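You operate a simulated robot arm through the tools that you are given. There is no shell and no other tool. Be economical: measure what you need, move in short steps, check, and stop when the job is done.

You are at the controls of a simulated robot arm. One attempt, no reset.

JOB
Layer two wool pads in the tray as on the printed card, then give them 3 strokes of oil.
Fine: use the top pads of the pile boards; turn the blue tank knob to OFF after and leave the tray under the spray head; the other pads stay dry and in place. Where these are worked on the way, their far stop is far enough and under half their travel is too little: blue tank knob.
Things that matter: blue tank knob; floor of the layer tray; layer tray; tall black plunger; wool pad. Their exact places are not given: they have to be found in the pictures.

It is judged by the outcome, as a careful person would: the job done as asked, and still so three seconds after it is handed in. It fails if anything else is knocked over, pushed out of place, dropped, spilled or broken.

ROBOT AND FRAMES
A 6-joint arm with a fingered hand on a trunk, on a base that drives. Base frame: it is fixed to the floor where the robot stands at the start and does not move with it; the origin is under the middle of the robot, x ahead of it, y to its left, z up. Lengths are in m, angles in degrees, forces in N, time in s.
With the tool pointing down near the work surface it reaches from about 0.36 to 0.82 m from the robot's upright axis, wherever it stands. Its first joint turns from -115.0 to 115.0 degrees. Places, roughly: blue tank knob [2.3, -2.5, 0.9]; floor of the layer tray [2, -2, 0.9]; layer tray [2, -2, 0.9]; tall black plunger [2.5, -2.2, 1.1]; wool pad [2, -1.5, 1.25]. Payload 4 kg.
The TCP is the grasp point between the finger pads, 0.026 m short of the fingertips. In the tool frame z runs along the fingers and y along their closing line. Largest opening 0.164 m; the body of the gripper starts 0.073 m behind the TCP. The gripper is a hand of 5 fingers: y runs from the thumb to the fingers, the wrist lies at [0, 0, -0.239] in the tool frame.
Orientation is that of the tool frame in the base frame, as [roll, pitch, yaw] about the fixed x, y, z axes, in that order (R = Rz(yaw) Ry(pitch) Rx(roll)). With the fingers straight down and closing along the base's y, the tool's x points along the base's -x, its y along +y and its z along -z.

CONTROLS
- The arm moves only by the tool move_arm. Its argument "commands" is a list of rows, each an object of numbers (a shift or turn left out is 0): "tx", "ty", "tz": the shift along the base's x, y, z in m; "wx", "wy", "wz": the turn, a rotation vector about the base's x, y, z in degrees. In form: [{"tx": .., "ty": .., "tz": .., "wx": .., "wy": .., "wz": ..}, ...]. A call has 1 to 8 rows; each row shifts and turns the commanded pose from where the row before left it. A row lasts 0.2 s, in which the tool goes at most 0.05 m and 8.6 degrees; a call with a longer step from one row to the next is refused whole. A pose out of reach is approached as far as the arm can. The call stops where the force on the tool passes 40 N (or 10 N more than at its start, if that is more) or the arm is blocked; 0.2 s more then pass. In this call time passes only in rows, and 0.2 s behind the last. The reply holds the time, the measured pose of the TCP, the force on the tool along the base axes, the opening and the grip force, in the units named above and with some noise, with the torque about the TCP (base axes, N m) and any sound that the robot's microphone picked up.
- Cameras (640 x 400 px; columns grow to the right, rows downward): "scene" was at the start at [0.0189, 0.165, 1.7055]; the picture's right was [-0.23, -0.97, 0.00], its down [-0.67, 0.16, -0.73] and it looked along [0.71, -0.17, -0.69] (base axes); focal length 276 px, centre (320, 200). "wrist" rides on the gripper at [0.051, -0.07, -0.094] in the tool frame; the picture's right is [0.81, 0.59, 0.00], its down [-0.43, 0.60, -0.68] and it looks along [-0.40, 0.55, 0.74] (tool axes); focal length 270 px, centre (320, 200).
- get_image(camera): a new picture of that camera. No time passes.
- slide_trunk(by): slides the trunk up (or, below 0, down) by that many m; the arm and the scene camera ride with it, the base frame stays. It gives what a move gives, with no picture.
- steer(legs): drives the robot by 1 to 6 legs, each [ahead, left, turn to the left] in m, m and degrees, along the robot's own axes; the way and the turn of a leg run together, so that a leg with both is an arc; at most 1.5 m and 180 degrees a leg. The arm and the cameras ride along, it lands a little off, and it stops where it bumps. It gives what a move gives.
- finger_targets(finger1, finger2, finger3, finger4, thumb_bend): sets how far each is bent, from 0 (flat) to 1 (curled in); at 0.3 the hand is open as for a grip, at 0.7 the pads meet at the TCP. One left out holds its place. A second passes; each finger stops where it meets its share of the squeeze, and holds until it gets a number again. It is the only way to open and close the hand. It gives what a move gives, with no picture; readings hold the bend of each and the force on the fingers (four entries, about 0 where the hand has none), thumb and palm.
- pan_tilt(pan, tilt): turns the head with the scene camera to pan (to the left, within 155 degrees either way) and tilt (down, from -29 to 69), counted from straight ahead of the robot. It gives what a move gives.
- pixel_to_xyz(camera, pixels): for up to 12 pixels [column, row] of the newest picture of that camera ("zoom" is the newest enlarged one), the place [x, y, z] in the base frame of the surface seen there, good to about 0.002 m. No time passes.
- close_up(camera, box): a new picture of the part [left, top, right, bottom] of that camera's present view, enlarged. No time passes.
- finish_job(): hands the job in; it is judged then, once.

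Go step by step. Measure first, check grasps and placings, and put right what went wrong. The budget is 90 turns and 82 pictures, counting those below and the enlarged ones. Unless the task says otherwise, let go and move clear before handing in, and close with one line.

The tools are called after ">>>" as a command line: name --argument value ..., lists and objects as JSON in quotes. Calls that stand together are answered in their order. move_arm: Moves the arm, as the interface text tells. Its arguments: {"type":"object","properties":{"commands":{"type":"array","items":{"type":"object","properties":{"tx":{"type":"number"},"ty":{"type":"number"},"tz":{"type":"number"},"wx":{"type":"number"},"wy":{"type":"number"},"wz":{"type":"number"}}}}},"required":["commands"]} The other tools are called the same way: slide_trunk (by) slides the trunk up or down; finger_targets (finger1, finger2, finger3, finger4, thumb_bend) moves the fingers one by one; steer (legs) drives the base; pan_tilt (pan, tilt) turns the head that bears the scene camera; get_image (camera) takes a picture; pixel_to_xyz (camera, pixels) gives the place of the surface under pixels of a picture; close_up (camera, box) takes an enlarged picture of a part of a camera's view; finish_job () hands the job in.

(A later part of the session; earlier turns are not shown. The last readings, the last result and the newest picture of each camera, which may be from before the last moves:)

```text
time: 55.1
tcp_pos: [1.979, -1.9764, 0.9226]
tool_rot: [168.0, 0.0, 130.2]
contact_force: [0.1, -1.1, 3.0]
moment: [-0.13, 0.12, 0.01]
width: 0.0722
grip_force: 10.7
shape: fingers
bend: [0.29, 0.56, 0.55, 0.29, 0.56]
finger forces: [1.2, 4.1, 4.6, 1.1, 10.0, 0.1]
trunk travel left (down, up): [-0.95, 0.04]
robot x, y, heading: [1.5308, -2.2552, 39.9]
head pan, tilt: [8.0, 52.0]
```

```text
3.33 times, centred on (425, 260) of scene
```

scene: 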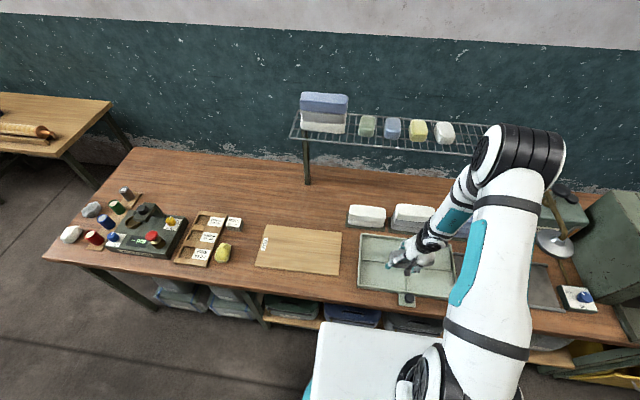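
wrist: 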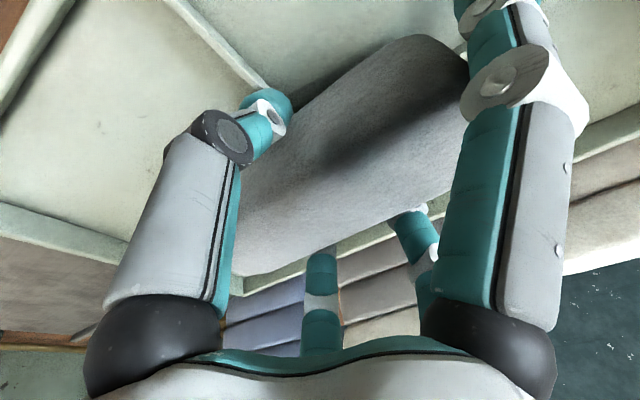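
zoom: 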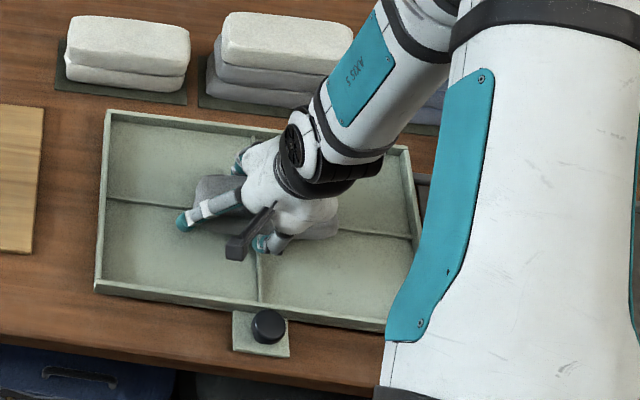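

The pad hangs just above the rib crossing. Releasing gently.

>>> finger_targets --finger2 0.5 --finger3 0.5 --thumb_bend 0.5

>>> finger_targets --finger2 0.3 --finger3 0.3 --thumb_bend 0.3

>>> move_arm --commands '[{"tz": 0.03}, {"tz": 0.04}, {"tz": 0.04}]'

>>> get_image --camera "wrist"

>>> close_up --camera "scene" --box '[340, 190, 500, 320]'

```text
time: 56.1
tcp_pos: [1.9782, -1.9766, 0.9242]
tool_rot: [167.9, -0.1, 130.1]
contact_force: [1.6, 0.4, 6.5]
moment: [-0.1, 0.08, 0.0]
width: 0.0724
grip_force: 3.6
shape: fingers
bend: [0.3, 0.5, 0.5, 0.3, 0.52]
finger forces: [0.0, 0.0, 0.1, 0.1, 6.2, 0.0]
trunk travel left (down, up): [-0.95, 0.04]
robot x, y, heading: [1.5308, -2.2544, 40.0]
head pan, tilt: [8.0, 52.0]
```

```text
time: 57.0
tcp_pos: [1.9802, -1.9755, 0.9246]
tool_rot: [167.6, 0.0, 130.2]
contact_force: [0.2, 0.2, 6.3]
moment: [-0.33, 0.39, -0.06]
width: 0.0915
grip_force: 2.7
shape: fingers
bend: [0.3, 0.3, 0.3, 0.3, 0.3]
finger forces: [0.1, 0.0, 0.1, 0.1, 5.9, 0.1]
trunk travel left (down, up): [-0.95, 0.04]
robot x, y, heading: [1.53, -2.2511, 39.8]
head pan, tilt: [8.0, 52.0]
stopped: the force on the tool passed its limit at 41 N (the readings are from after the stop); the commanded pose is now the measured one
```

```text
time: 57.8
tcp_pos: [1.9865, -1.9682, 1.0384]
tool_rot: [165.5, -3.5, 121.6]
contact_force: [-1.8, -0.5, -0.1]
moment: [0.1, -0.05, -0.02]
width: 0.0909
grip_force: 0.0
shape: fingers
bend: [0.3, 0.3, 0.3, 0.3, 0.3]
finger forces: [0.0, 0.1, 0.0, 0.1, 0.1, 0.0]
trunk travel left (down, up): [-0.95, 0.04]
robot x, y, heading: [1.5334, -2.2561, 40.1]
head pan, tilt: [8.0, 52.0]
```

```text
50 pictures are left
```

wrist: 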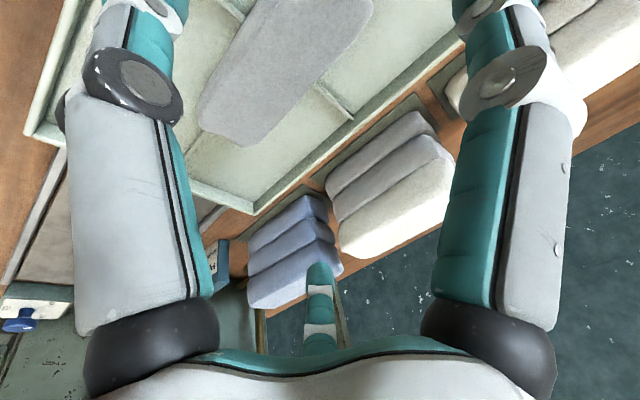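

```text
3.08 times, centred on (420, 255) of scene
```

zoom: 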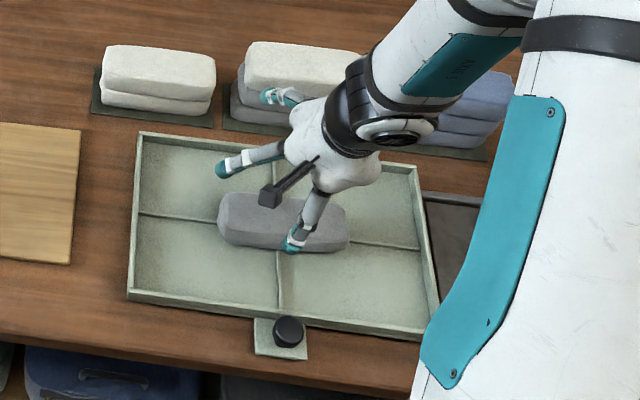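

The grey pad lies at the tray centre. I'll measure its top and the tray corners to see if the tray moved.

>>> pixel_to_xyz --camera "zoom" --pixels '[[228, 198], [222, 240], [345, 245], [347, 212], [270, 225], [250, 220], [139, 135], [130, 295], [434, 338], [414, 166], [288, 328], [278, 280]]'

>>> pixel_to_xyz --camera "wrist" --pixels '[[203, 95], [203, 125], [270, 145], [250, 5], [370, 15], [240, 80], [300, 60], [225, 50], [400, 190], [345, 240], [450, 165], [430, 120]]'

```text
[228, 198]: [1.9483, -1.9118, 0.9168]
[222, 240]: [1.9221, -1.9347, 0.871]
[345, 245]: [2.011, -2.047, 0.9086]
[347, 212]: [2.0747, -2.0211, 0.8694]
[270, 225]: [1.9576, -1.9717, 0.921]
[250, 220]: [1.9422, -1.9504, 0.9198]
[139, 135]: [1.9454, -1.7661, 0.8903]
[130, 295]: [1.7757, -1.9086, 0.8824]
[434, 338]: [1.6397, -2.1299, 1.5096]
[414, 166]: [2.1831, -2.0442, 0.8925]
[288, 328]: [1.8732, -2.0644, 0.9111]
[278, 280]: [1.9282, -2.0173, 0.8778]
```

```text
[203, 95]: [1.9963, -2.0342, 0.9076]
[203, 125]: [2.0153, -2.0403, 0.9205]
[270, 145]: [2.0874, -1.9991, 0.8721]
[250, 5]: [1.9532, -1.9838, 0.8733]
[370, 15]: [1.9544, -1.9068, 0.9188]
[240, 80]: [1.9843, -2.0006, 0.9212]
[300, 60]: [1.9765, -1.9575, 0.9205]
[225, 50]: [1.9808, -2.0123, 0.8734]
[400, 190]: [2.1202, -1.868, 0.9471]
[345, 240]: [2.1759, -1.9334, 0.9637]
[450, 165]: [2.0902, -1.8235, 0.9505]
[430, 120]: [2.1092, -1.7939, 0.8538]
```

The grey pad top is at 0.920 and the tray is unmoved. Next is the cream pad: move above the middle pile at (2.150,-1.867).

>>> move_arm --commands '[{"tz": 0.022}, {"tx": 0.0282, "ty": 0.018}, {"tx": 0.0282, "ty": 0.018}, {"tx": 0.0282, "ty": 0.018}, {"tx": 0.0282, "ty": 0.018}, {"tx": 0.0282, "ty": 0.018}, {"tx": 0.0282, "ty": 0.018}, {"tz": 0.001}]'

>>> move_arm --commands '[{"tz": -0.001}, {"tz": -0.001}]'

>>> get_image --camera "wrist"

```text
time: 59.6
tcp_pos: [2.1496, -1.8688, 1.0565]
tool_rot: [167.6, 0.0, 130.2]
contact_force: [-0.2, 0.8, -0.4]
moment: [0.0, -0.01, -0.02]
width: 0.091
grip_force: 0.1
shape: fingers
bend: [0.3, 0.3, 0.3, 0.3, 0.3]
finger forces: [0.0, 0.1, 0.0, 0.0, 0.1, 0.0]
trunk travel left (down, up): [-0.95, 0.04]
robot x, y, heading: [1.5291, -2.2537, 39.9]
head pan, tilt: [8.0, 52.0]
```

```text
time: 60.2
tcp_pos: [2.1516, -1.8675, 1.0553]
tool_rot: [167.7, 0.0, 130.1]
contact_force: [1.0, 0.3, -0.1]
moment: [-0.03, 0.0, -0.02]
width: 0.0911
grip_force: 0.1
shape: fingers
bend: [0.3, 0.3, 0.3, 0.3, 0.3]
finger forces: [0.0, 0.1, 0.0, 0.0, 0.0, 0.1]
trunk travel left (down, up): [-0.95, 0.04]
robot x, y, heading: [1.532, -2.2517, 40.1]
head pan, tilt: [8.0, 52.0]
```

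```text
48 pictures are left
```

wrist: 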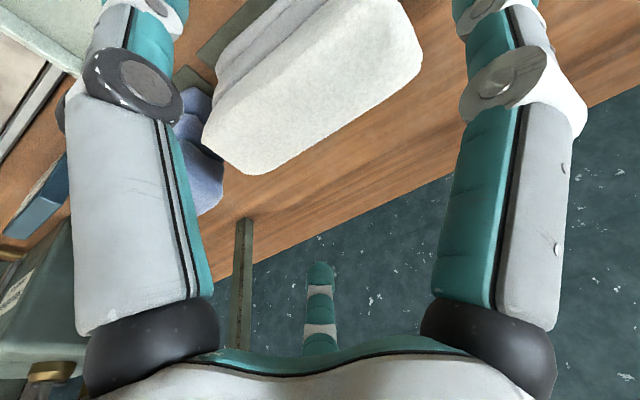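

Positioned over the cream pad. Descending to z≈0.966.

>>> move_arm --commands '[{"tx": -0.001, "tz": -0.03}, {"tz": -0.03}, {"tz": -0.029}]'

>>> get_image --camera "wrist"

```text
time: 61.0
tcp_pos: [2.1526, -1.8664, 0.966]
tool_rot: [167.7, 0.0, 130.1]
contact_force: [0.1, 0.1, 0.3]
moment: [0.02, 0.01, 0.0]
width: 0.0908
grip_force: 0.1
shape: fingers
bend: [0.3, 0.3, 0.3, 0.3, 0.3]
finger forces: [0.0, 0.0, 0.0, 0.2, 0.1, 0.0]
trunk travel left (down, up): [-0.95, 0.04]
robot x, y, heading: [1.5266, -2.2506, 39.8]
head pan, tilt: [8.0, 52.0]
```

```text
47 pictures are left
```

wrist: 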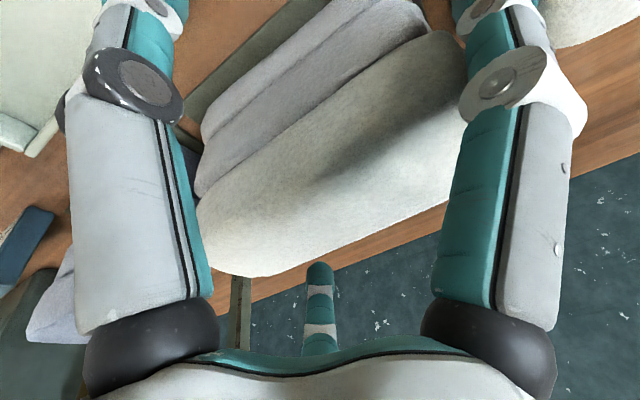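

Same relation as with the grey pad. Closing the thumb and fingers 2,3, then lifting.

>>> finger_targets --finger2 0.6 --finger3 0.6 --thumb_bend 0.6

>>> move_arm --commands '[{"tz": 0.02}, {"tz": 0.03}]'

>>> get_image --camera "wrist"

>>> close_up --camera "scene" --box '[340, 150, 500, 320]'

```text
time: 62.0
tcp_pos: [2.1514, -1.8668, 0.9664]
tool_rot: [167.8, -0.1, 130.1]
contact_force: [-1.0, 0.2, 1.4]
moment: [-0.02, -0.04, 0.03]
width: 0.0723
grip_force: 8.6
shape: fingers
bend: [0.29, 0.55, 0.55, 0.29, 0.56]
finger forces: [1.5, 4.3, 4.8, 1.3, 6.4, 0.1]
trunk travel left (down, up): [-0.95, 0.04]
robot x, y, heading: [1.5348, -2.2522, 39.8]
head pan, tilt: [8.0, 52.0]
```

```text
time: 62.6
tcp_pos: [2.1484, -1.8681, 1.0157]
tool_rot: [167.8, -0.1, 130.1]
contact_force: [-0.3, 0.2, -0.8]
moment: [-0.03, -0.02, -0.02]
width: 0.0723
grip_force: 8.9
shape: fingers
bend: [0.29, 0.55, 0.55, 0.29, 0.56]
finger forces: [1.5, 4.3, 4.7, 1.2, 6.5, 0.0]
trunk travel left (down, up): [-0.95, 0.04]
robot x, y, heading: [1.5283, -2.255, 39.9]
head pan, tilt: [8.0, 52.0]
```

```text
46 pictures are left
```

wrist: 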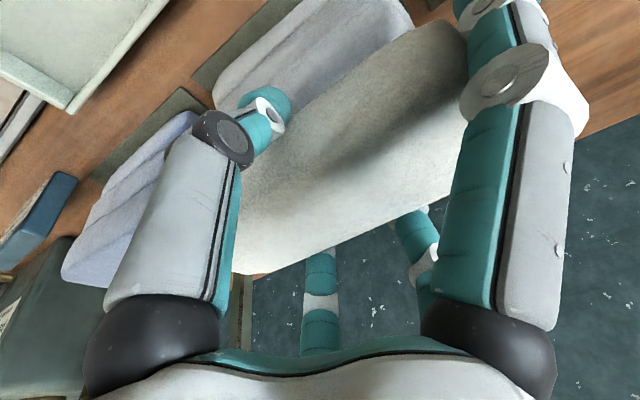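

```text
2.35 times, centred on (420, 235) of scene
```

zoom: 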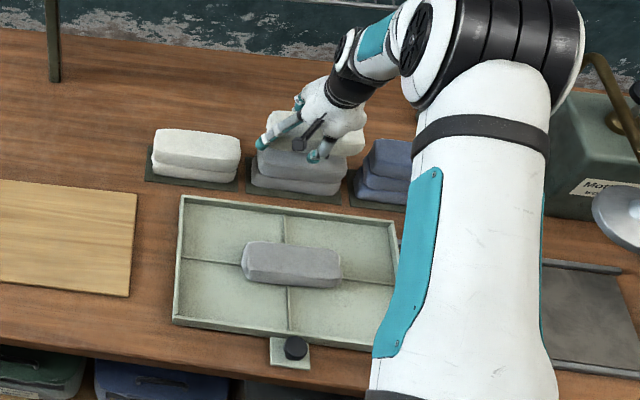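

Only the cream pad is lifted. Carrying it to above the grey pad.

>>> move_arm --commands '[{"tz": 0.03}, {"tx": -0.0282, "ty": -0.0182}, {"tx": -0.0282, "ty": -0.0182}, {"tx": -0.0282, "ty": -0.0182}, {"tx": -0.0282, "ty": -0.0182}, {"tx": -0.0282, "ty": -0.0182}, {"tx": -0.0282, "ty": -0.0182}, {"tz": -0.01}]'

>>> move_arm --commands '[{"tz": -0.02}, {"tz": -0.025}]'

>>> get_image --camera "wrist"

>>> close_up --camera "scene" --box '[350, 200, 500, 320]'

```text
time: 64.4
tcp_pos: [1.9813, -1.9758, 1.0364]
tool_rot: [167.8, 0.0, 130.1]
contact_force: [0.0, -0.2, -0.8]
moment: [0.01, -0.05, -0.01]
width: 0.0724
grip_force: 9.0
shape: fingers
bend: [0.29, 0.55, 0.55, 0.29, 0.56]
finger forces: [1.4, 4.4, 4.9, 1.3, 6.6, 0.0]
trunk travel left (down, up): [-0.95, 0.04]
robot x, y, heading: [1.5296, -2.2535, 39.8]
head pan, tilt: [8.0, 52.0]
```

```text
time: 65.0
tcp_pos: [1.9781, -1.9786, 0.9968]
tool_rot: [167.7, 0.1, 130.4]
contact_force: [-0.4, 0.0, -0.5]
moment: [0.02, 0.01, 0.0]
width: 0.0724
grip_force: 8.9
shape: fingers
bend: [0.29, 0.55, 0.55, 0.29, 0.56]
finger forces: [1.4, 4.3, 4.7, 1.2, 6.4, 0.0]
out of reach, approached as far as the arm can: row 2
trunk travel left (down, up): [-0.95, 0.04]
robot x, y, heading: [1.532, -2.2547, 39.9]
head pan, tilt: [8.0, 52.0]
```

```text
44 pictures are left
```

wrist: 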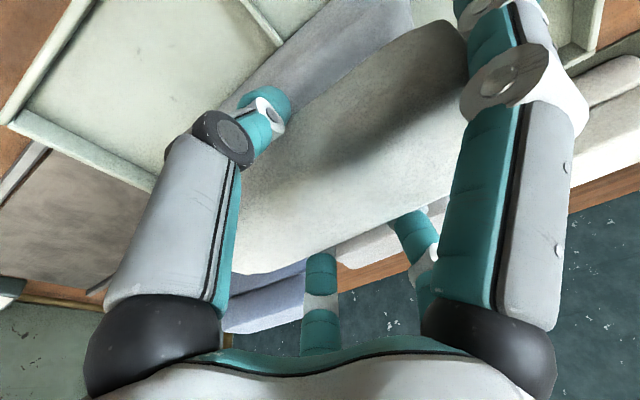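

```text
3.33 times, centred on (425, 260) of scene
```

zoom: 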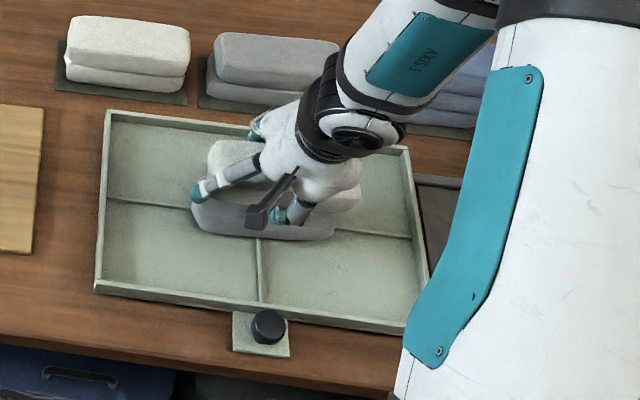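

The pad is over the grey one at z 0.997, with a brief "out of reach" (a wrist singularity nearby). I'll lower in small steps.

>>> move_arm --commands '[{"tz": -0.01}, {"tz": -0.006}, {"tz": -0.004}, {"tz": -0.001}]'

```text
time: 66.0
tcp_pos: [1.9802, -1.9779, 0.976]
tool_rot: [167.8, 0.0, 130.2]
contact_force: [-1.1, 0.0, -0.6]
moment: [0.0, 0.03, 0.03]
width: 0.0723
grip_force: 8.6
shape: fingers
bend: [0.29, 0.55, 0.55, 0.29, 0.56]
finger forces: [1.4, 4.4, 4.7, 1.3, 6.3, 0.1]
trunk travel left (down, up): [-0.95, 0.04]
robot x, y, heading: [1.5326, -2.2543, 39.6]
head pan, tilt: [8.0, 52.0]
```

>>> move_arm --commands '[{"tz": -0.006}, {"tz": -0.005}, {"tz": -0.003}]'

```text
time: 66.8
tcp_pos: [1.98, -1.9761, 0.9624]
tool_rot: [167.8, 0.0, 130.0]
contact_force: [-0.7, -0.6, -0.1]
moment: [0.02, 0.0, -0.01]
width: 0.0727
grip_force: 9.3
shape: fingers
bend: [0.29, 0.55, 0.55, 0.29, 0.56]
finger forces: [1.5, 4.3, 4.7, 1.3, 6.4, 0.1]
trunk travel left (down, up): [-0.95, 0.04]
robot x, y, heading: [1.5285, -2.2536, 39.6]
head pan, tilt: [8.0, 52.0]
```

>>> move_arm --commands '[{"tz": -0.004}, {"tz": -0.003}]'

>>> close_up --camera "wrist" --box '[160, 0, 480, 280]'

```text
time: 67.4
tcp_pos: [1.9807, -1.9772, 0.9543]
tool_rot: [167.7, 0.0, 130.1]
contact_force: [0.8, -0.5, -0.7]
moment: [0.05, 0.04, -0.01]
width: 0.0725
grip_force: 9.2
shape: fingers
bend: [0.29, 0.55, 0.55, 0.29, 0.56]
finger forces: [1.3, 4.3, 4.7, 1.2, 6.3, 0.0]
trunk travel left (down, up): [-0.95, 0.04]
robot x, y, heading: [1.5349, -2.2541, 39.9]
head pan, tilt: [8.0, 52.0]
```

```text
1.43 times, centred on (320, 140) of wrist
```

zoom: 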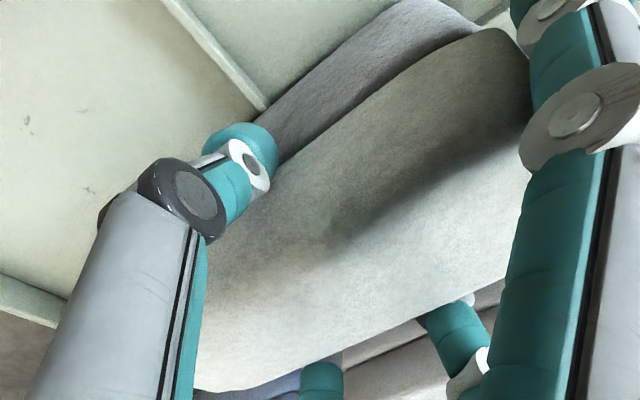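

No contact yet; lowering in 2-3 mm steps.

>>> move_arm --commands '[{"tz": -0.003}]'

>>> move_arm --commands '[{"tz": -0.002}]'

```text
time: 67.8
tcp_pos: [1.9814, -1.9775, 0.9522]
tool_rot: [167.7, 0.0, 130.1]
contact_force: [-0.1, -0.1, 1.1]
moment: [0.07, -0.06, 0.0]
width: 0.0724
grip_force: 9.5
shape: fingers
bend: [0.29, 0.55, 0.55, 0.29, 0.56]
finger forces: [1.5, 4.4, 4.8, 1.3, 6.1, 0.1]
trunk travel left (down, up): [-0.95, 0.04]
robot x, y, heading: [1.5274, -2.2559, 39.8]
head pan, tilt: [8.0, 52.0]
```

```text
time: 68.2
tcp_pos: [1.9806, -1.9776, 0.9506]
tool_rot: [167.6, 0.0, 130.2]
contact_force: [-1.2, 0.3, 8.8]
moment: [0.03, 0.0, -0.01]
width: 0.0727
grip_force: 8.5
shape: fingers
bend: [0.29, 0.55, 0.55, 0.29, 0.57]
finger forces: [1.6, 4.3, 4.7, 1.5, 5.6, 0.0]
trunk travel left (down, up): [-0.95, 0.04]
robot x, y, heading: [1.5346, -2.2528, 40.0]
head pan, tilt: [8.0, 52.0]
```

Contact at z=0.9506 (8.8 N). Releasing and rising.

>>> finger_targets --finger2 0.5 --finger3 0.5 --thumb_bend 0.5

>>> finger_targets --finger2 0.3 --finger3 0.3 --thumb_bend 0.3

>>> move_arm --commands '[{"tz": 0.02}, {"tz": 0.02}, {"tz": 0.02}, {"tz": 0.02}, {"tz": 0.02}, {"tz": 0.03}]'

>>> close_up --camera "scene" --box '[340, 190, 500, 320]'

>>> get_image --camera "wrist"

```text
time: 69.2
tcp_pos: [1.9814, -1.9781, 0.9506]
tool_rot: [167.8, 0.0, 130.1]
contact_force: [0.2, 0.7, 0.3]
moment: [-0.02, 0.03, -0.01]
width: 0.0743
grip_force: 0.6
shape: fingers
bend: [0.29, 0.5, 0.5, 0.29, 0.5]
finger forces: [0.5, 0.0, 0.0, 0.6, 0.0, 0.0]
trunk travel left (down, up): [-0.95, 0.04]
robot x, y, heading: [1.531, -2.2529, 39.9]
head pan, tilt: [8.0, 52.0]
```

```text
time: 70.2
tcp_pos: [1.9798, -1.9763, 0.949]
tool_rot: [167.7, -0.1, 130.2]
contact_force: [0.1, 0.1, 0.0]
moment: [0.02, 0.0, 0.02]
width: 0.0912
grip_force: 0.2
shape: fingers
bend: [0.29, 0.3, 0.3, 0.29, 0.3]
finger forces: [0.5, 0.1, 0.0, 0.6, 0.0, 0.0]
trunk travel left (down, up): [-0.95, 0.04]
robot x, y, heading: [1.5332, -2.254, 40.2]
head pan, tilt: [8.0, 52.0]
```

```text
time: 71.6
tcp_pos: [1.9789, -1.9754, 1.0789]
tool_rot: [167.7, 0.0, 130.0]
contact_force: [0.6, -0.3, 0.0]
moment: [-0.02, -0.02, 0.01]
width: 0.0912
grip_force: 0.1
shape: fingers
bend: [0.3, 0.3, 0.3, 0.3, 0.3]
finger forces: [0.0, 0.1, 0.0, 0.0, 0.0, 0.0]
trunk travel left (down, up): [-0.95, 0.04]
robot x, y, heading: [1.5316, -2.2501, 39.7]
head pan, tilt: [8.0, 52.0]
```

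```text
3.08 times, centred on (420, 255) of scene
```

zoom: 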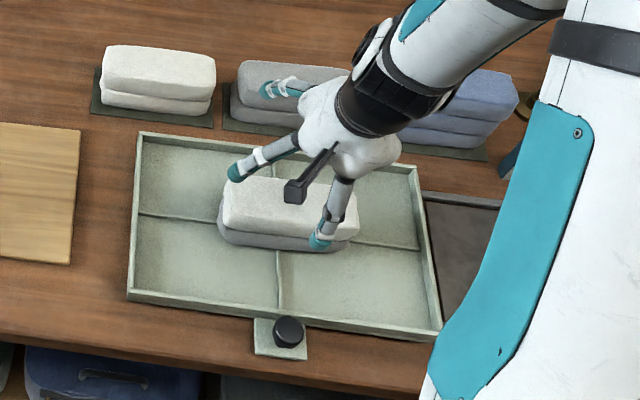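

```text
40 pictures are left
```

wrist: 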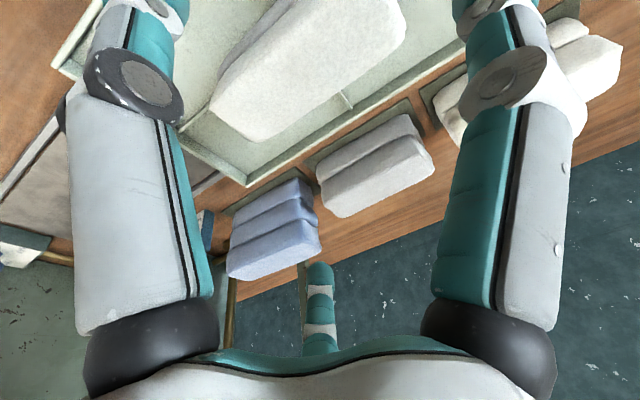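

The cream pad sits neatly on the grey one. Next I push the tray right along its rails with closed fingers on the left wall (target centre u≈3.14, about 0.35 m). I'll close the hand, straighten it and move left of the tray.

>>> finger_targets --finger1 0.7 --finger2 0.7 --finger3 0.7 --finger4 0.7 --thumb_bend 0.7

>>> move_arm --commands '[{"wx": -3.87, "wy": 4.58}, {"wx": -3.87, "wy": 4.58}, {"tx": -0.025, "ty": 0.0294}, {"tx": -0.025, "ty": 0.0294}, {"tx": -0.025, "ty": 0.0294}, {"tx": -0.025, "ty": 0.0294}, {"tx": -0.025, "ty": 0.0294}, {"tx": -0.025, "ty": 0.0294}]'

>>> get_image --camera "scene"

>>> get_image --camera "wrist"

```text
time: 72.6
tcp_pos: [1.9799, -1.9765, 1.0791]
tool_rot: [167.7, -0.1, 130.1]
contact_force: [-1.0, 0.7, -0.1]
moment: [0.01, 0.01, 0.02]
width: 0.0001
grip_force: 0.2
shape: fingers
bend: [0.68, 0.68, 0.68, 0.68, 0.69]
finger forces: [0.0, 0.0, 0.0, 0.0, 0.1, 0.0]
trunk travel left (down, up): [-0.95, 0.04]
robot x, y, heading: [1.5331, -2.2531, 39.8]
head pan, tilt: [8.0, 52.0]
```

```text
time: 74.4
tcp_pos: [1.8284, -1.7983, 1.0797]
tool_rot: [179.8, 0.1, 130.1]
contact_force: [-0.4, 0.3, -1.4]
moment: [-0.07, -0.03, 0.0]
width: 0.0
grip_force: 0.0
shape: fingers
bend: [0.68, 0.68, 0.68, 0.68, 0.69]
finger forces: [0.0, 0.0, 0.0, 0.0, 0.0, 0.0]
trunk travel left (down, up): [-0.95, 0.04]
robot x, y, heading: [1.5332, -2.2504, 39.8]
head pan, tilt: [8.0, 52.0]
```

```text
39 pictures are left
```

scene: 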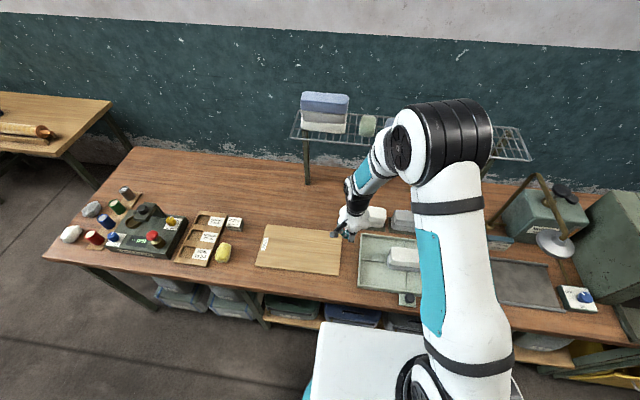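

```text
38 pictures are left
```

wrist: 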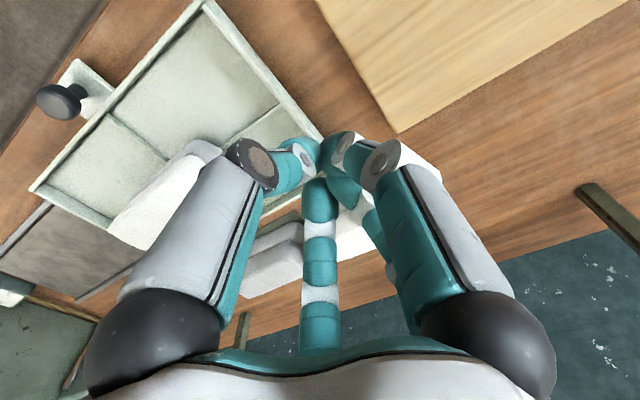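

The clustered fingertips hover beside the tray's left wall. Lowering to TCP z≈0.89.

>>> move_arm --commands '[{"tz": -0.04}, {"tz": -0.04}, {"tz": -0.04}, {"tz": -0.04}, {"tz": -0.022}]'

>>> close_up --camera "scene" --box '[310, 180, 470, 310]'

>>> close_up --camera "wrist" --box '[200, 0, 440, 220]'

```text
time: 75.6
tcp_pos: [1.8304, -1.7994, 0.8995]
tool_rot: [179.8, 0.1, 130.1]
contact_force: [-0.6, -1.4, 0.7]
moment: [0.0, 0.03, 0.0]
width: 0.0
grip_force: 0.0
shape: fingers
bend: [0.68, 0.68, 0.68, 0.68, 0.69]
finger forces: [0.1, 0.0, 0.0, 0.1, 0.1, 0.0]
trunk travel left (down, up): [-0.95, 0.04]
robot x, y, heading: [1.5322, -2.2513, 39.9]
head pan, tilt: [8.0, 52.0]
```

```text
3.08 times, centred on (390, 245) of scene
```

zoom: 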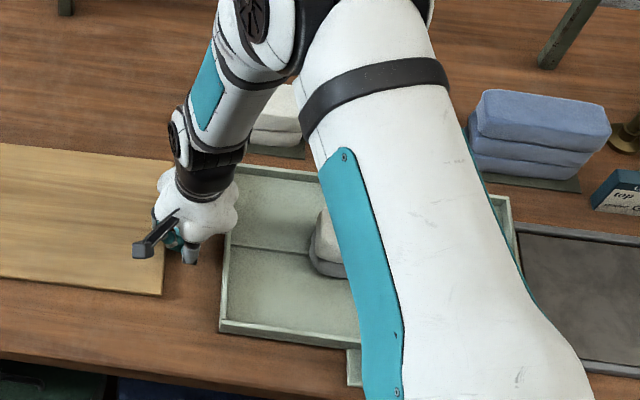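

```text
1.82 times, centred on (320, 110) of wrist
```

zoom: 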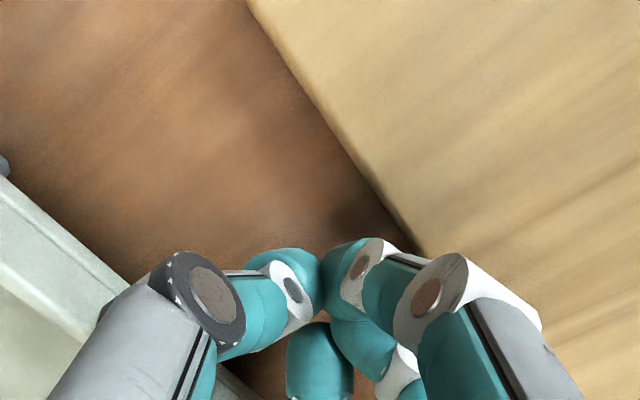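

>>> pixel_to_xyz --camera "zoom" --pixels '[[290, 265], [340, 265], [230, 300], [205, 295], [290, 355], [150, 300]]'

>>> move_arm --commands '[{"tz": -0.012}]'

```text
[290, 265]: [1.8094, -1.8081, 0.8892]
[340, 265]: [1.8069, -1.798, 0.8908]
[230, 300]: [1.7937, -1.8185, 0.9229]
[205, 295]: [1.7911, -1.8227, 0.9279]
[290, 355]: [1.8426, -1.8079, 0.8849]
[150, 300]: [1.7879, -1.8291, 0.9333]
```

```text
time: 76.0
tcp_pos: [1.8296, -1.8, 0.8854]
tool_rot: [179.8, 0.1, 130.1]
contact_force: [-0.1, -0.3, -0.1]
moment: [-0.02, 0.04, -0.02]
width: 0.0003
grip_force: 0.1
shape: fingers
bend: [0.68, 0.68, 0.68, 0.68, 0.69]
finger forces: [0.0, 0.0, 0.1, 0.0, 0.1, 0.0]
trunk travel left (down, up): [-0.95, 0.04]
robot x, y, heading: [1.5316, -2.2533, 40.0]
head pan, tilt: [8.0, 52.0]
```

Tips are now below the tray rim level. Pushing along the rails in 2 cm rows.

>>> move_arm --commands '[{"tx": 0.0129, "ty": -0.0153}, {"tx": 0.0129, "ty": -0.0153}, {"tx": 0.0129, "ty": -0.0153}, {"tx": 0.0129, "ty": -0.0153}, {"tx": 0.0129, "ty": -0.0153}]'

>>> close_up --camera "scene" --box '[310, 180, 470, 310]'

```text
time: 77.2
tcp_pos: [1.8955, -1.8774, 0.8858]
tool_rot: [179.8, 0.0, 130.0]
contact_force: [-0.3, -0.3, -0.2]
moment: [-0.02, 0.01, 0.0]
width: 0.0003
grip_force: 0.1
shape: fingers
bend: [0.68, 0.68, 0.68, 0.69, 0.69]
finger forces: [0.0, 0.0, 0.1, 0.0, 0.0, 0.0]
trunk travel left (down, up): [-0.95, 0.04]
robot x, y, heading: [1.53, -2.2528, 40.1]
head pan, tilt: [8.0, 52.0]
```

```text
3.08 times, centred on (390, 245) of scene
```

zoom: 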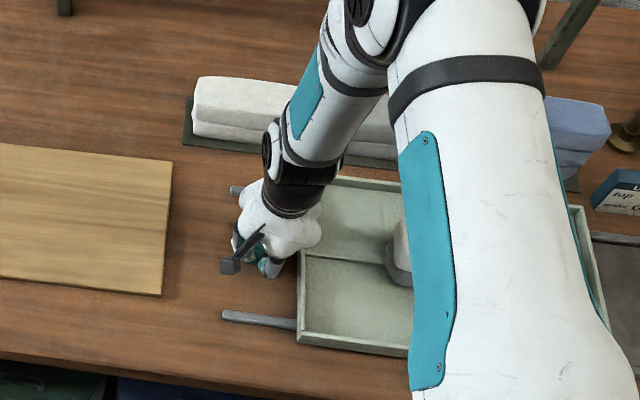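

The tray slides along its rails with the pads stable. Continuing.

>>> move_arm --commands '[{"tx": 0.0129, "ty": -0.0153}, {"tx": 0.0129, "ty": -0.0153}, {"tx": 0.0129, "ty": -0.0153}, {"tx": 0.0129, "ty": -0.0153}, {"tx": 0.0129, "ty": -0.0153}, {"tx": 0.0129, "ty": -0.0153}, {"tx": 0.0129, "ty": -0.0153}, {"tx": 0.0129, "ty": -0.0153}]'

>>> pan_tilt --pan -8 --tilt 52

>>> get_image --camera "scene"

```text
time: 79.0
tcp_pos: [2.0003, -1.999, 0.8872]
tool_rot: [179.7, 0.0, 130.1]
contact_force: [0.8, 0.1, 0.2]
moment: [0.03, 0.0, -0.01]
width: 0.0001
grip_force: 0.0
shape: fingers
bend: [0.68, 0.68, 0.68, 0.69, 0.69]
finger forces: [0.0, 0.1, 0.0, 0.0, 0.0, 0.1]
trunk travel left (down, up): [-0.95, 0.04]
robot x, y, heading: [1.5316, -2.255, 39.9]
head pan, tilt: [8.0, 52.0]
```

```text
time: 79.8
tcp_pos: [1.9977, -1.9987, 0.8842]
tool_rot: [179.7, 0.2, 130.0]
contact_force: [-0.5, -0.6, -0.1]
moment: [-0.02, 0.0, 0.04]
width: 0.0002
grip_force: 0.1
shape: fingers
bend: [0.68, 0.68, 0.68, 0.69, 0.69]
finger forces: [0.0, 0.0, 0.0, 0.0, 0.0, 0.0]
trunk travel left (down, up): [-0.95, 0.04]
robot x, y, heading: [1.5333, -2.2514, 40.0]
head pan, tilt: [-8.0, 52.0]
```

```text
34 pictures are left
```

scene: 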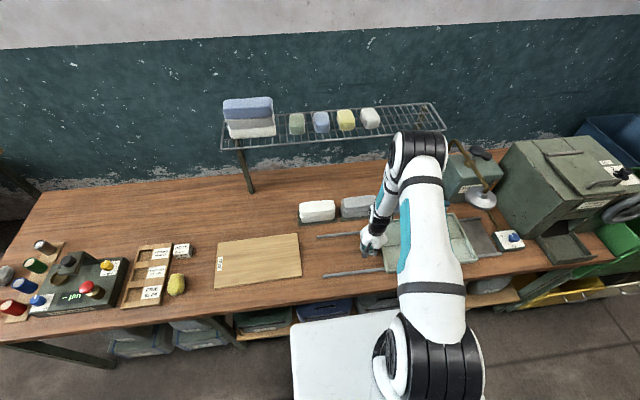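

>>> close_up --camera "scene" --box '[340, 130, 540, 300]'

>>> pixel_to_xyz --camera "zoom" --pixels '[[145, 440], [150, 430], [430, 400], [370, 270], [455, 230], [490, 220], [450, 222], [510, 375], [560, 345], [580, 330], [440, 395], [455, 195]]'

```text
2.35 times, centred on (440, 215) of scene
```

zoom: 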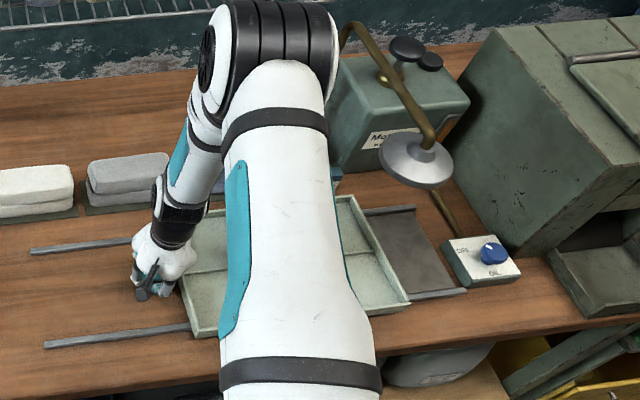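

```text
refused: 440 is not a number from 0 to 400
```

>>> pixel_to_xyz --camera "zoom" --pixels '[[200, 335], [410, 302], [352, 197], [465, 291], [413, 207], [416, 160], [380, 150], [452, 160], [490, 253], [487, 262], [408, 48], [460, 275]]'

```text
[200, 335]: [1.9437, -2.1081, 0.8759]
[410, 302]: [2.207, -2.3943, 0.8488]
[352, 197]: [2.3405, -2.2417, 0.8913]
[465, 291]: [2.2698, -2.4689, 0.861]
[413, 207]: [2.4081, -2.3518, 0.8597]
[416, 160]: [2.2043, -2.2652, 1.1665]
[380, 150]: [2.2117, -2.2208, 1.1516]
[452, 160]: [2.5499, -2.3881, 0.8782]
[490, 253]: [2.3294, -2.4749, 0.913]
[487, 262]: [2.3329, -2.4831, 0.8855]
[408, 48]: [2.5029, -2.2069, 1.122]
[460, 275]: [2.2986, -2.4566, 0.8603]
```

The tray centre is at u≈3.043 now and the bell is at u≈3.15. Pushing about 0.105 m more.

>>> move_arm --commands '[{"tx": 0.0129, "ty": -0.0153}, {"tx": 0.0129, "ty": -0.0153}, {"tx": 0.0129, "ty": -0.0153}, {"tx": 0.0129, "ty": -0.0153}, {"tx": 0.0097, "ty": -0.0115}, {"tx": 0.0065, "ty": -0.0076}]'

>>> close_up --camera "scene" --box '[340, 130, 540, 300]'

```text
time: 81.2
tcp_pos: [2.0653, -2.0793, 0.8853]
tool_rot: [179.6, 0.0, 130.1]
contact_force: [-1.5, 1.0, 0.7]
moment: [-0.02, -0.04, -0.01]
width: 0.0
grip_force: 0.4
shape: fingers
bend: [0.68, 0.68, 0.68, 0.69, 0.69]
finger forces: [0.1, 0.0, 0.0, 1.1, 0.0, 0.0]
trunk travel left (down, up): [-0.95, 0.04]
robot x, y, heading: [1.5293, -2.2553, 40.1]
head pan, tilt: [-8.0, 52.0]
```

```text
2.35 times, centred on (440, 215) of scene
```

zoom: 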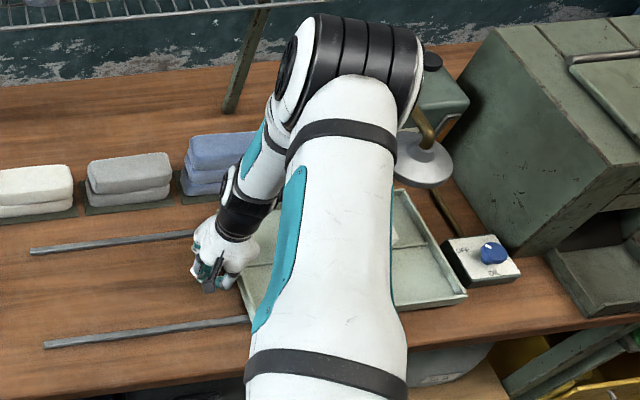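

>>> pixel_to_xyz --camera "zoom" --pixels '[[405, 191], [465, 295], [400, 245], [420, 165], [397, 243], [440, 165]]'

>>> move_arm --commands '[{"tx": -0.0129, "ty": 0.0153}, {"tx": -0.0129, "ty": 0.0153}, {"tz": 0.03}, {"tz": 0.04}, {"tz": 0.04}, {"tz": 0.04}, {"tz": 0.04}, {"tz": 0.04}]'

```text
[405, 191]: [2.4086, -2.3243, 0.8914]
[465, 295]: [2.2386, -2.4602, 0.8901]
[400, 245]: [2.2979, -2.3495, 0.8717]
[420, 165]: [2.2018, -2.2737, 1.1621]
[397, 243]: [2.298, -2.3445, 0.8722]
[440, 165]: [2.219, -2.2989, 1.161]
```

```text
time: 83.0
tcp_pos: [2.0383, -2.0515, 1.1179]
tool_rot: [179.7, 0.2, 130.1]
contact_force: [-0.7, -0.2, 0.3]
moment: [0.0, -0.03, -0.02]
width: 0.0
grip_force: 0.0
shape: fingers
bend: [0.68, 0.68, 0.68, 0.69, 0.69]
finger forces: [0.1, 0.0, 0.1, 0.1, 0.0, 0.1]
trunk travel left (down, up): [-0.95, 0.04]
robot x, y, heading: [1.5294, -2.2561, 40.0]
head pan, tilt: [-8.0, 52.0]
```

The tray centre is at u≈3.148, under the bell. I'll retract and raise the hand, then drive right to the tank for the knob and plunger.

>>> move_arm --commands '[{"tx": -0.022, "ty": -0.0185, "tz": 0.03}, {"tx": -0.022, "ty": -0.0185, "tz": 0.03}, {"tx": -0.022, "ty": -0.0185, "tz": 0.03}, {"tx": -0.022, "ty": -0.0185, "tz": 0.03}, {"tx": -0.022, "ty": -0.0185, "tz": 0.03}, {"tx": -0.02, "ty": -0.0175, "tz": 0.03}]'

>>> steer --legs '[[0, -0.6, 0]]'

>>> pan_tilt --pan 8 --tilt 48

>>> get_image --camera "scene"

```text
time: 84.3
tcp_pos: [1.9076, -2.1607, 1.2969]
tool_rot: [179.8, 0.1, 130.1]
contact_force: [-0.2, -0.5, -0.4]
moment: [0.01, -0.05, -0.03]
width: 0.0003
grip_force: 0.1
shape: fingers
bend: [0.68, 0.68, 0.68, 0.69, 0.69]
finger forces: [0.0, 0.0, 0.0, 0.0, 0.0, 0.0]
trunk travel left (down, up): [-0.95, 0.04]
robot x, y, heading: [1.53, -2.2544, 39.9]
head pan, tilt: [-8.0, 52.0]
```

```text
time: 87.8
tcp_pos: [2.3005, -2.6218, 1.296]
tool_rot: [179.6, 0.0, 130.4]
contact_force: [-0.5, 0.8, 0.7]
moment: [0.0, 0.02, 0.0]
width: 0.0
grip_force: 0.0
shape: fingers
bend: [0.68, 0.68, 0.68, 0.69, 0.69]
finger forces: [0.0, 0.0, 0.0, 0.1, 0.0, 0.0]
trunk travel left (down, up): [-0.95, 0.04]
robot x, y, heading: [1.9234, -2.719, 40.2]
head pan, tilt: [-8.0, 52.0]
```

```text
time: 88.6
tcp_pos: [2.2994, -2.6206, 1.2962]
tool_rot: [179.8, 0.0, 130.4]
contact_force: [0.1, 0.4, -0.8]
moment: [0.04, 0.03, -0.01]
width: 0.0002
grip_force: 0.1
shape: fingers
bend: [0.68, 0.68, 0.68, 0.69, 0.69]
finger forces: [0.1, 0.1, 0.1, 0.0, 0.0, 0.0]
trunk travel left (down, up): [-0.95, 0.04]
robot x, y, heading: [1.9211, -2.7157, 40.3]
head pan, tilt: [8.0, 48.0]
```

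```text
31 pictures are left
```

scene: 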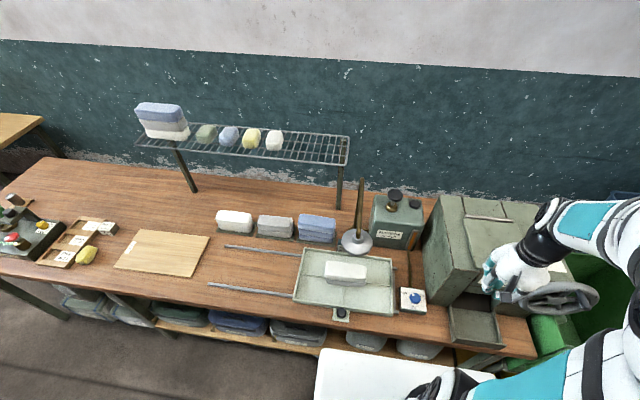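

A clear view: tray at (345,280) under the bell, knob at (415,299), plunger at (393,197). I'll zoom and measure.

>>> close_up --camera "scene" --box '[280, 120, 450, 330]'

>>> pixel_to_xyz --camera "scene" --pixels '[[394, 192], [394, 198], [413, 203], [415, 296], [416, 303], [348, 138], [346, 163], [362, 182], [357, 240], [420, 306], [403, 306], [425, 292]]'

>>> close_up --camera "scene" --box '[390, 275, 438, 323]'

```text
1.90 times, centred on (365, 225) of scene
```

zoom: 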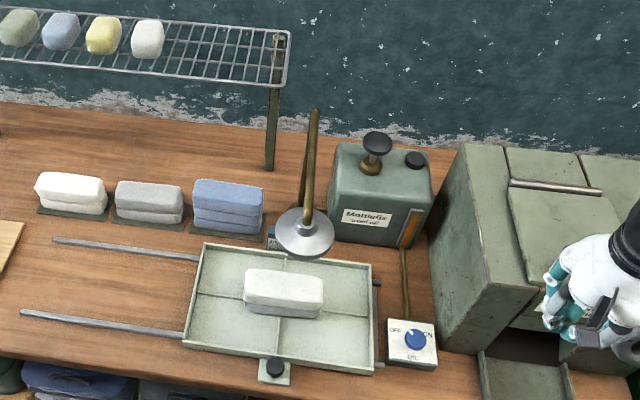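

```text
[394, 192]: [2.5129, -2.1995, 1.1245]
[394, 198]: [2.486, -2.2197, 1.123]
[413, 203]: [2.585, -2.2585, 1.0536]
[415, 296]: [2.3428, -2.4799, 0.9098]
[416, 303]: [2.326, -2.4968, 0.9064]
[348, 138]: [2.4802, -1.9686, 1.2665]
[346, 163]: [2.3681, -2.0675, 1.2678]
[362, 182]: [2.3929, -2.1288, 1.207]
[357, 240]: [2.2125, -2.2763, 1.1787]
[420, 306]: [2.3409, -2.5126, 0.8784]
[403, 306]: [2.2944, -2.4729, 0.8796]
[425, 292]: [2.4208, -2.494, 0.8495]
```

```text
8.33 times, centred on (414, 299) of scene
```

zoom: 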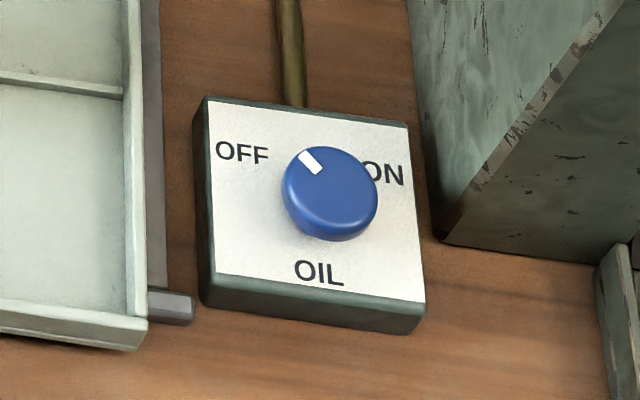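

The knob mark is at OFF, so I'll turn it ON first. The machine's corner is close to the knob, so I measure that and the exact knob centre.

>>> pixel_to_xyz --camera "zoom" --pixels '[[330, 192], [330, 170], [330, 222], [300, 190], [368, 195], [440, 238], [480, 205], [540, 140], [590, 60], [208, 105], [408, 128], [310, 165]]'

>>> pixel_to_xyz --camera "scene" --pixels '[[440, 300], [470, 270], [485, 255], [462, 197], [424, 232], [395, 205], [480, 330], [455, 340], [450, 315], [540, 198]]'

```text
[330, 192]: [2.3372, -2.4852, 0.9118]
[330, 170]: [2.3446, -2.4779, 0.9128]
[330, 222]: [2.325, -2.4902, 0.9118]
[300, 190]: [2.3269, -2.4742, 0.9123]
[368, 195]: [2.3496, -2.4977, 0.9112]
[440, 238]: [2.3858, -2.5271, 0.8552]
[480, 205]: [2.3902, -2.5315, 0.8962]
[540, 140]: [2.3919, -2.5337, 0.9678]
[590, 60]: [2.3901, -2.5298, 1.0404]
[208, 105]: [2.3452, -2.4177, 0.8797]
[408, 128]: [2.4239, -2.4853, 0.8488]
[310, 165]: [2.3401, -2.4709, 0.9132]
```

```text
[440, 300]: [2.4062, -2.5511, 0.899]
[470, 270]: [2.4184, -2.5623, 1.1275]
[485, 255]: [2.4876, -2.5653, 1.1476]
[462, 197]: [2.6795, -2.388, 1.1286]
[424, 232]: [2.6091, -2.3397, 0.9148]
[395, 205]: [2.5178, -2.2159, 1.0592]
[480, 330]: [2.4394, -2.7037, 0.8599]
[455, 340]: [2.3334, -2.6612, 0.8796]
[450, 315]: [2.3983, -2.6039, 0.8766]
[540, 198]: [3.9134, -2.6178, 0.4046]
```

Knob centre (2.336,-2.484), top z 0.912; the machine's corner is 7 cm to its right. I'll approach with fingers half-closed, the hand turned to yaw 190 so it can turn clockwise to about 100 without hitting the machine.

>>> finger_targets --finger1 0.47 --finger2 0.47 --finger3 0.47 --finger4 0.47 --thumb_bend 0.47

>>> move_arm --commands '[{"tx": 0.0046, "ty": 0.017, "wz": 7.5}, {"tx": 0.0046, "ty": 0.017, "wz": 7.5}, {"tx": 0.0046, "ty": 0.017, "wz": 7.5}, {"tx": 0.0046, "ty": 0.017, "wz": 7.5}, {"tx": 0.0046, "ty": 0.017, "wz": 7.5}, {"tx": 0.0046, "ty": 0.017, "wz": 7.5}, {"tx": 0.0046, "ty": 0.017, "wz": 7.5}, {"tx": 0.0046, "ty": 0.017, "wz": 7.5}]'

>>> move_arm --commands '[{"tz": -0.04}, {"tz": -0.04}, {"tz": -0.04}, {"tz": -0.04}, {"tz": -0.04}, {"tz": -0.04}]'

>>> get_image --camera "scene"

>>> get_image --camera "wrist"

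```text
time: 89.6
tcp_pos: [2.3003, -2.6197, 1.2966]
tool_rot: [179.7, 0.1, 130.5]
contact_force: [0.3, 0.1, 0.8]
moment: [-0.01, 0.04, 0.0]
width: 0.0495
grip_force: 0.1
shape: fingers
bend: [0.47, 0.47, 0.47, 0.47, 0.47]
finger forces: [0.0, 0.0, 0.0, 0.0, 0.0, 0.0]
trunk travel left (down, up): [-0.95, 0.04]
robot x, y, heading: [1.9249, -2.7113, 40.4]
head pan, tilt: [8.0, 48.0]
```

```text
time: 91.4
tcp_pos: [2.3368, -2.4846, 1.2963]
tool_rot: [179.7, 0.0, -169.4]
contact_force: [1.0, 0.3, 1.1]
moment: [-0.04, -0.02, 0.0]
width: 0.0496
grip_force: 0.1
shape: fingers
bend: [0.47, 0.47, 0.47, 0.47, 0.47]
finger forces: [0.0, 0.0, 0.1, 0.0, 0.0, 0.0]
trunk travel left (down, up): [-0.95, 0.04]
robot x, y, heading: [1.9219, -2.7141, 40.2]
head pan, tilt: [8.0, 48.0]
```

```text
time: 92.8
tcp_pos: [2.3385, -2.4838, 1.0562]
tool_rot: [179.8, 0.1, -169.6]
contact_force: [0.6, 0.0, -0.3]
moment: [-0.05, 0.01, 0.03]
width: 0.0493
grip_force: 0.0
shape: fingers
bend: [0.47, 0.47, 0.47, 0.47, 0.47]
finger forces: [0.0, 0.0, 0.0, 0.0, 0.0, 0.0]
trunk travel left (down, up): [-0.95, 0.04]
robot x, y, heading: [1.9219, -2.7093, 40.4]
head pan, tilt: [8.0, 48.0]
```

```text
28 pictures are left
```

scene: 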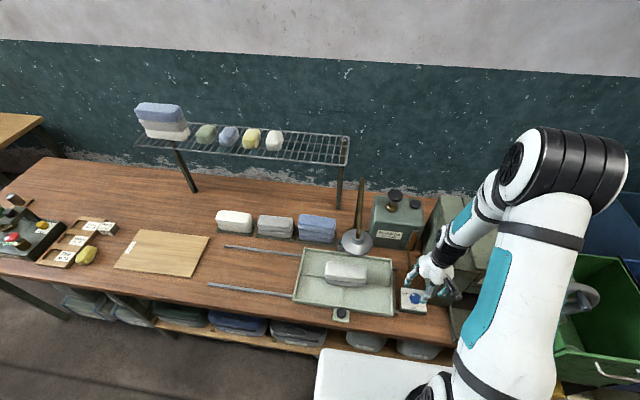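

```text
27 pictures are left
```

wrist: 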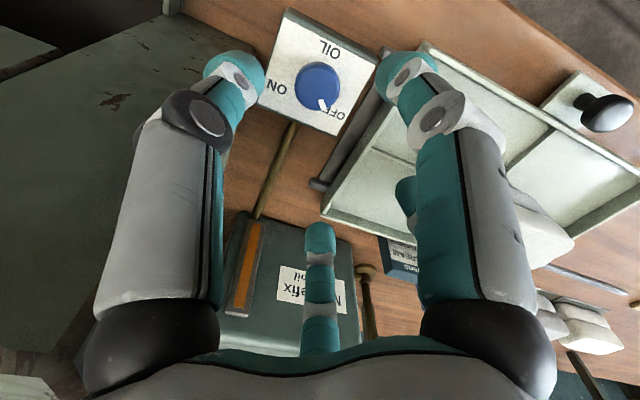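

The wrist view confirms the mark at OFF (pixel 322,104). I'll open slightly more to clear the ~46 mm knob and descend around it.

>>> finger_targets --finger1 0.38 --finger2 0.38 --finger3 0.38 --finger4 0.38 --thumb_bend 0.38

>>> move_arm --commands '[{"tz": -0.03}, {"tz": -0.03}, {"tz": -0.03}, {"tz": -0.02}, {"tx": -0.002, "tz": -0.014}, {"tz": -0.01}]'

>>> get_image --camera "wrist"

>>> close_up --camera "scene" --box '[370, 220, 490, 330]'

```text
time: 93.8
tcp_pos: [2.3362, -2.4847, 1.0566]
tool_rot: [179.7, 0.1, -169.6]
contact_force: [-2.6, 1.2, -0.5]
moment: [0.0, 0.05, 0.08]
width: 0.0716
grip_force: 0.4
shape: fingers
bend: [0.38, 0.38, 0.38, 0.39, 0.38]
finger forces: [0.0, 0.1, 0.0, 2.1, 0.0, 0.1]
trunk travel left (down, up): [-0.95, 0.04]
robot x, y, heading: [1.9219, -2.7153, 40.3]
head pan, tilt: [8.0, 48.0]
```

```text
time: 95.2
tcp_pos: [2.3348, -2.4845, 0.9227]
tool_rot: [179.7, 0.2, -169.5]
contact_force: [-0.8, 0.6, -0.4]
moment: [0.04, 0.01, 0.07]
width: 0.0719
grip_force: 0.7
shape: fingers
bend: [0.38, 0.38, 0.38, 0.39, 0.38]
finger forces: [0.0, 0.1, 0.1, 0.8, 0.0, 0.1]
trunk travel left (down, up): [-0.95, 0.04]
robot x, y, heading: [1.9204, -2.7171, 40.3]
head pan, tilt: [8.0, 48.0]
```

```text
26 pictures are left
```

wrist: 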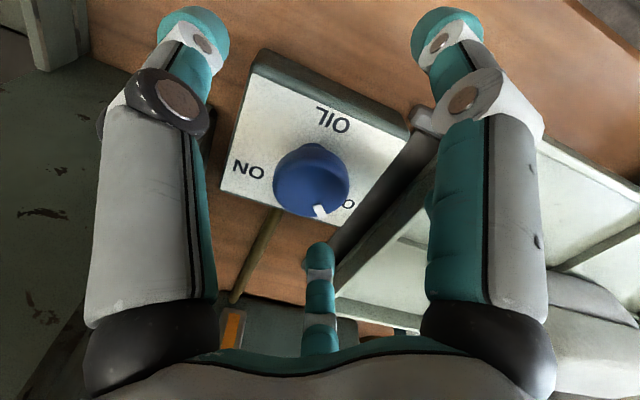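

```text
3.64 times, centred on (430, 275) of scene
```

zoom: 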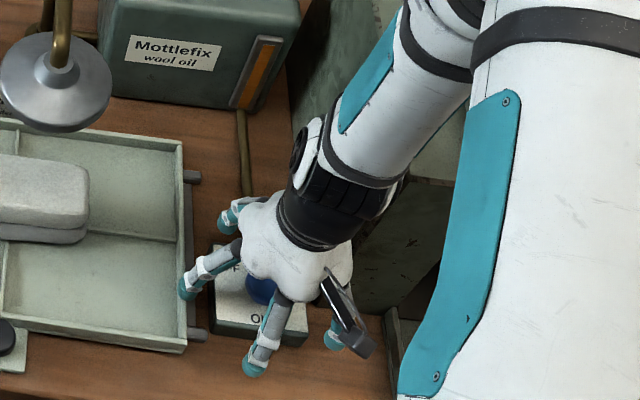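

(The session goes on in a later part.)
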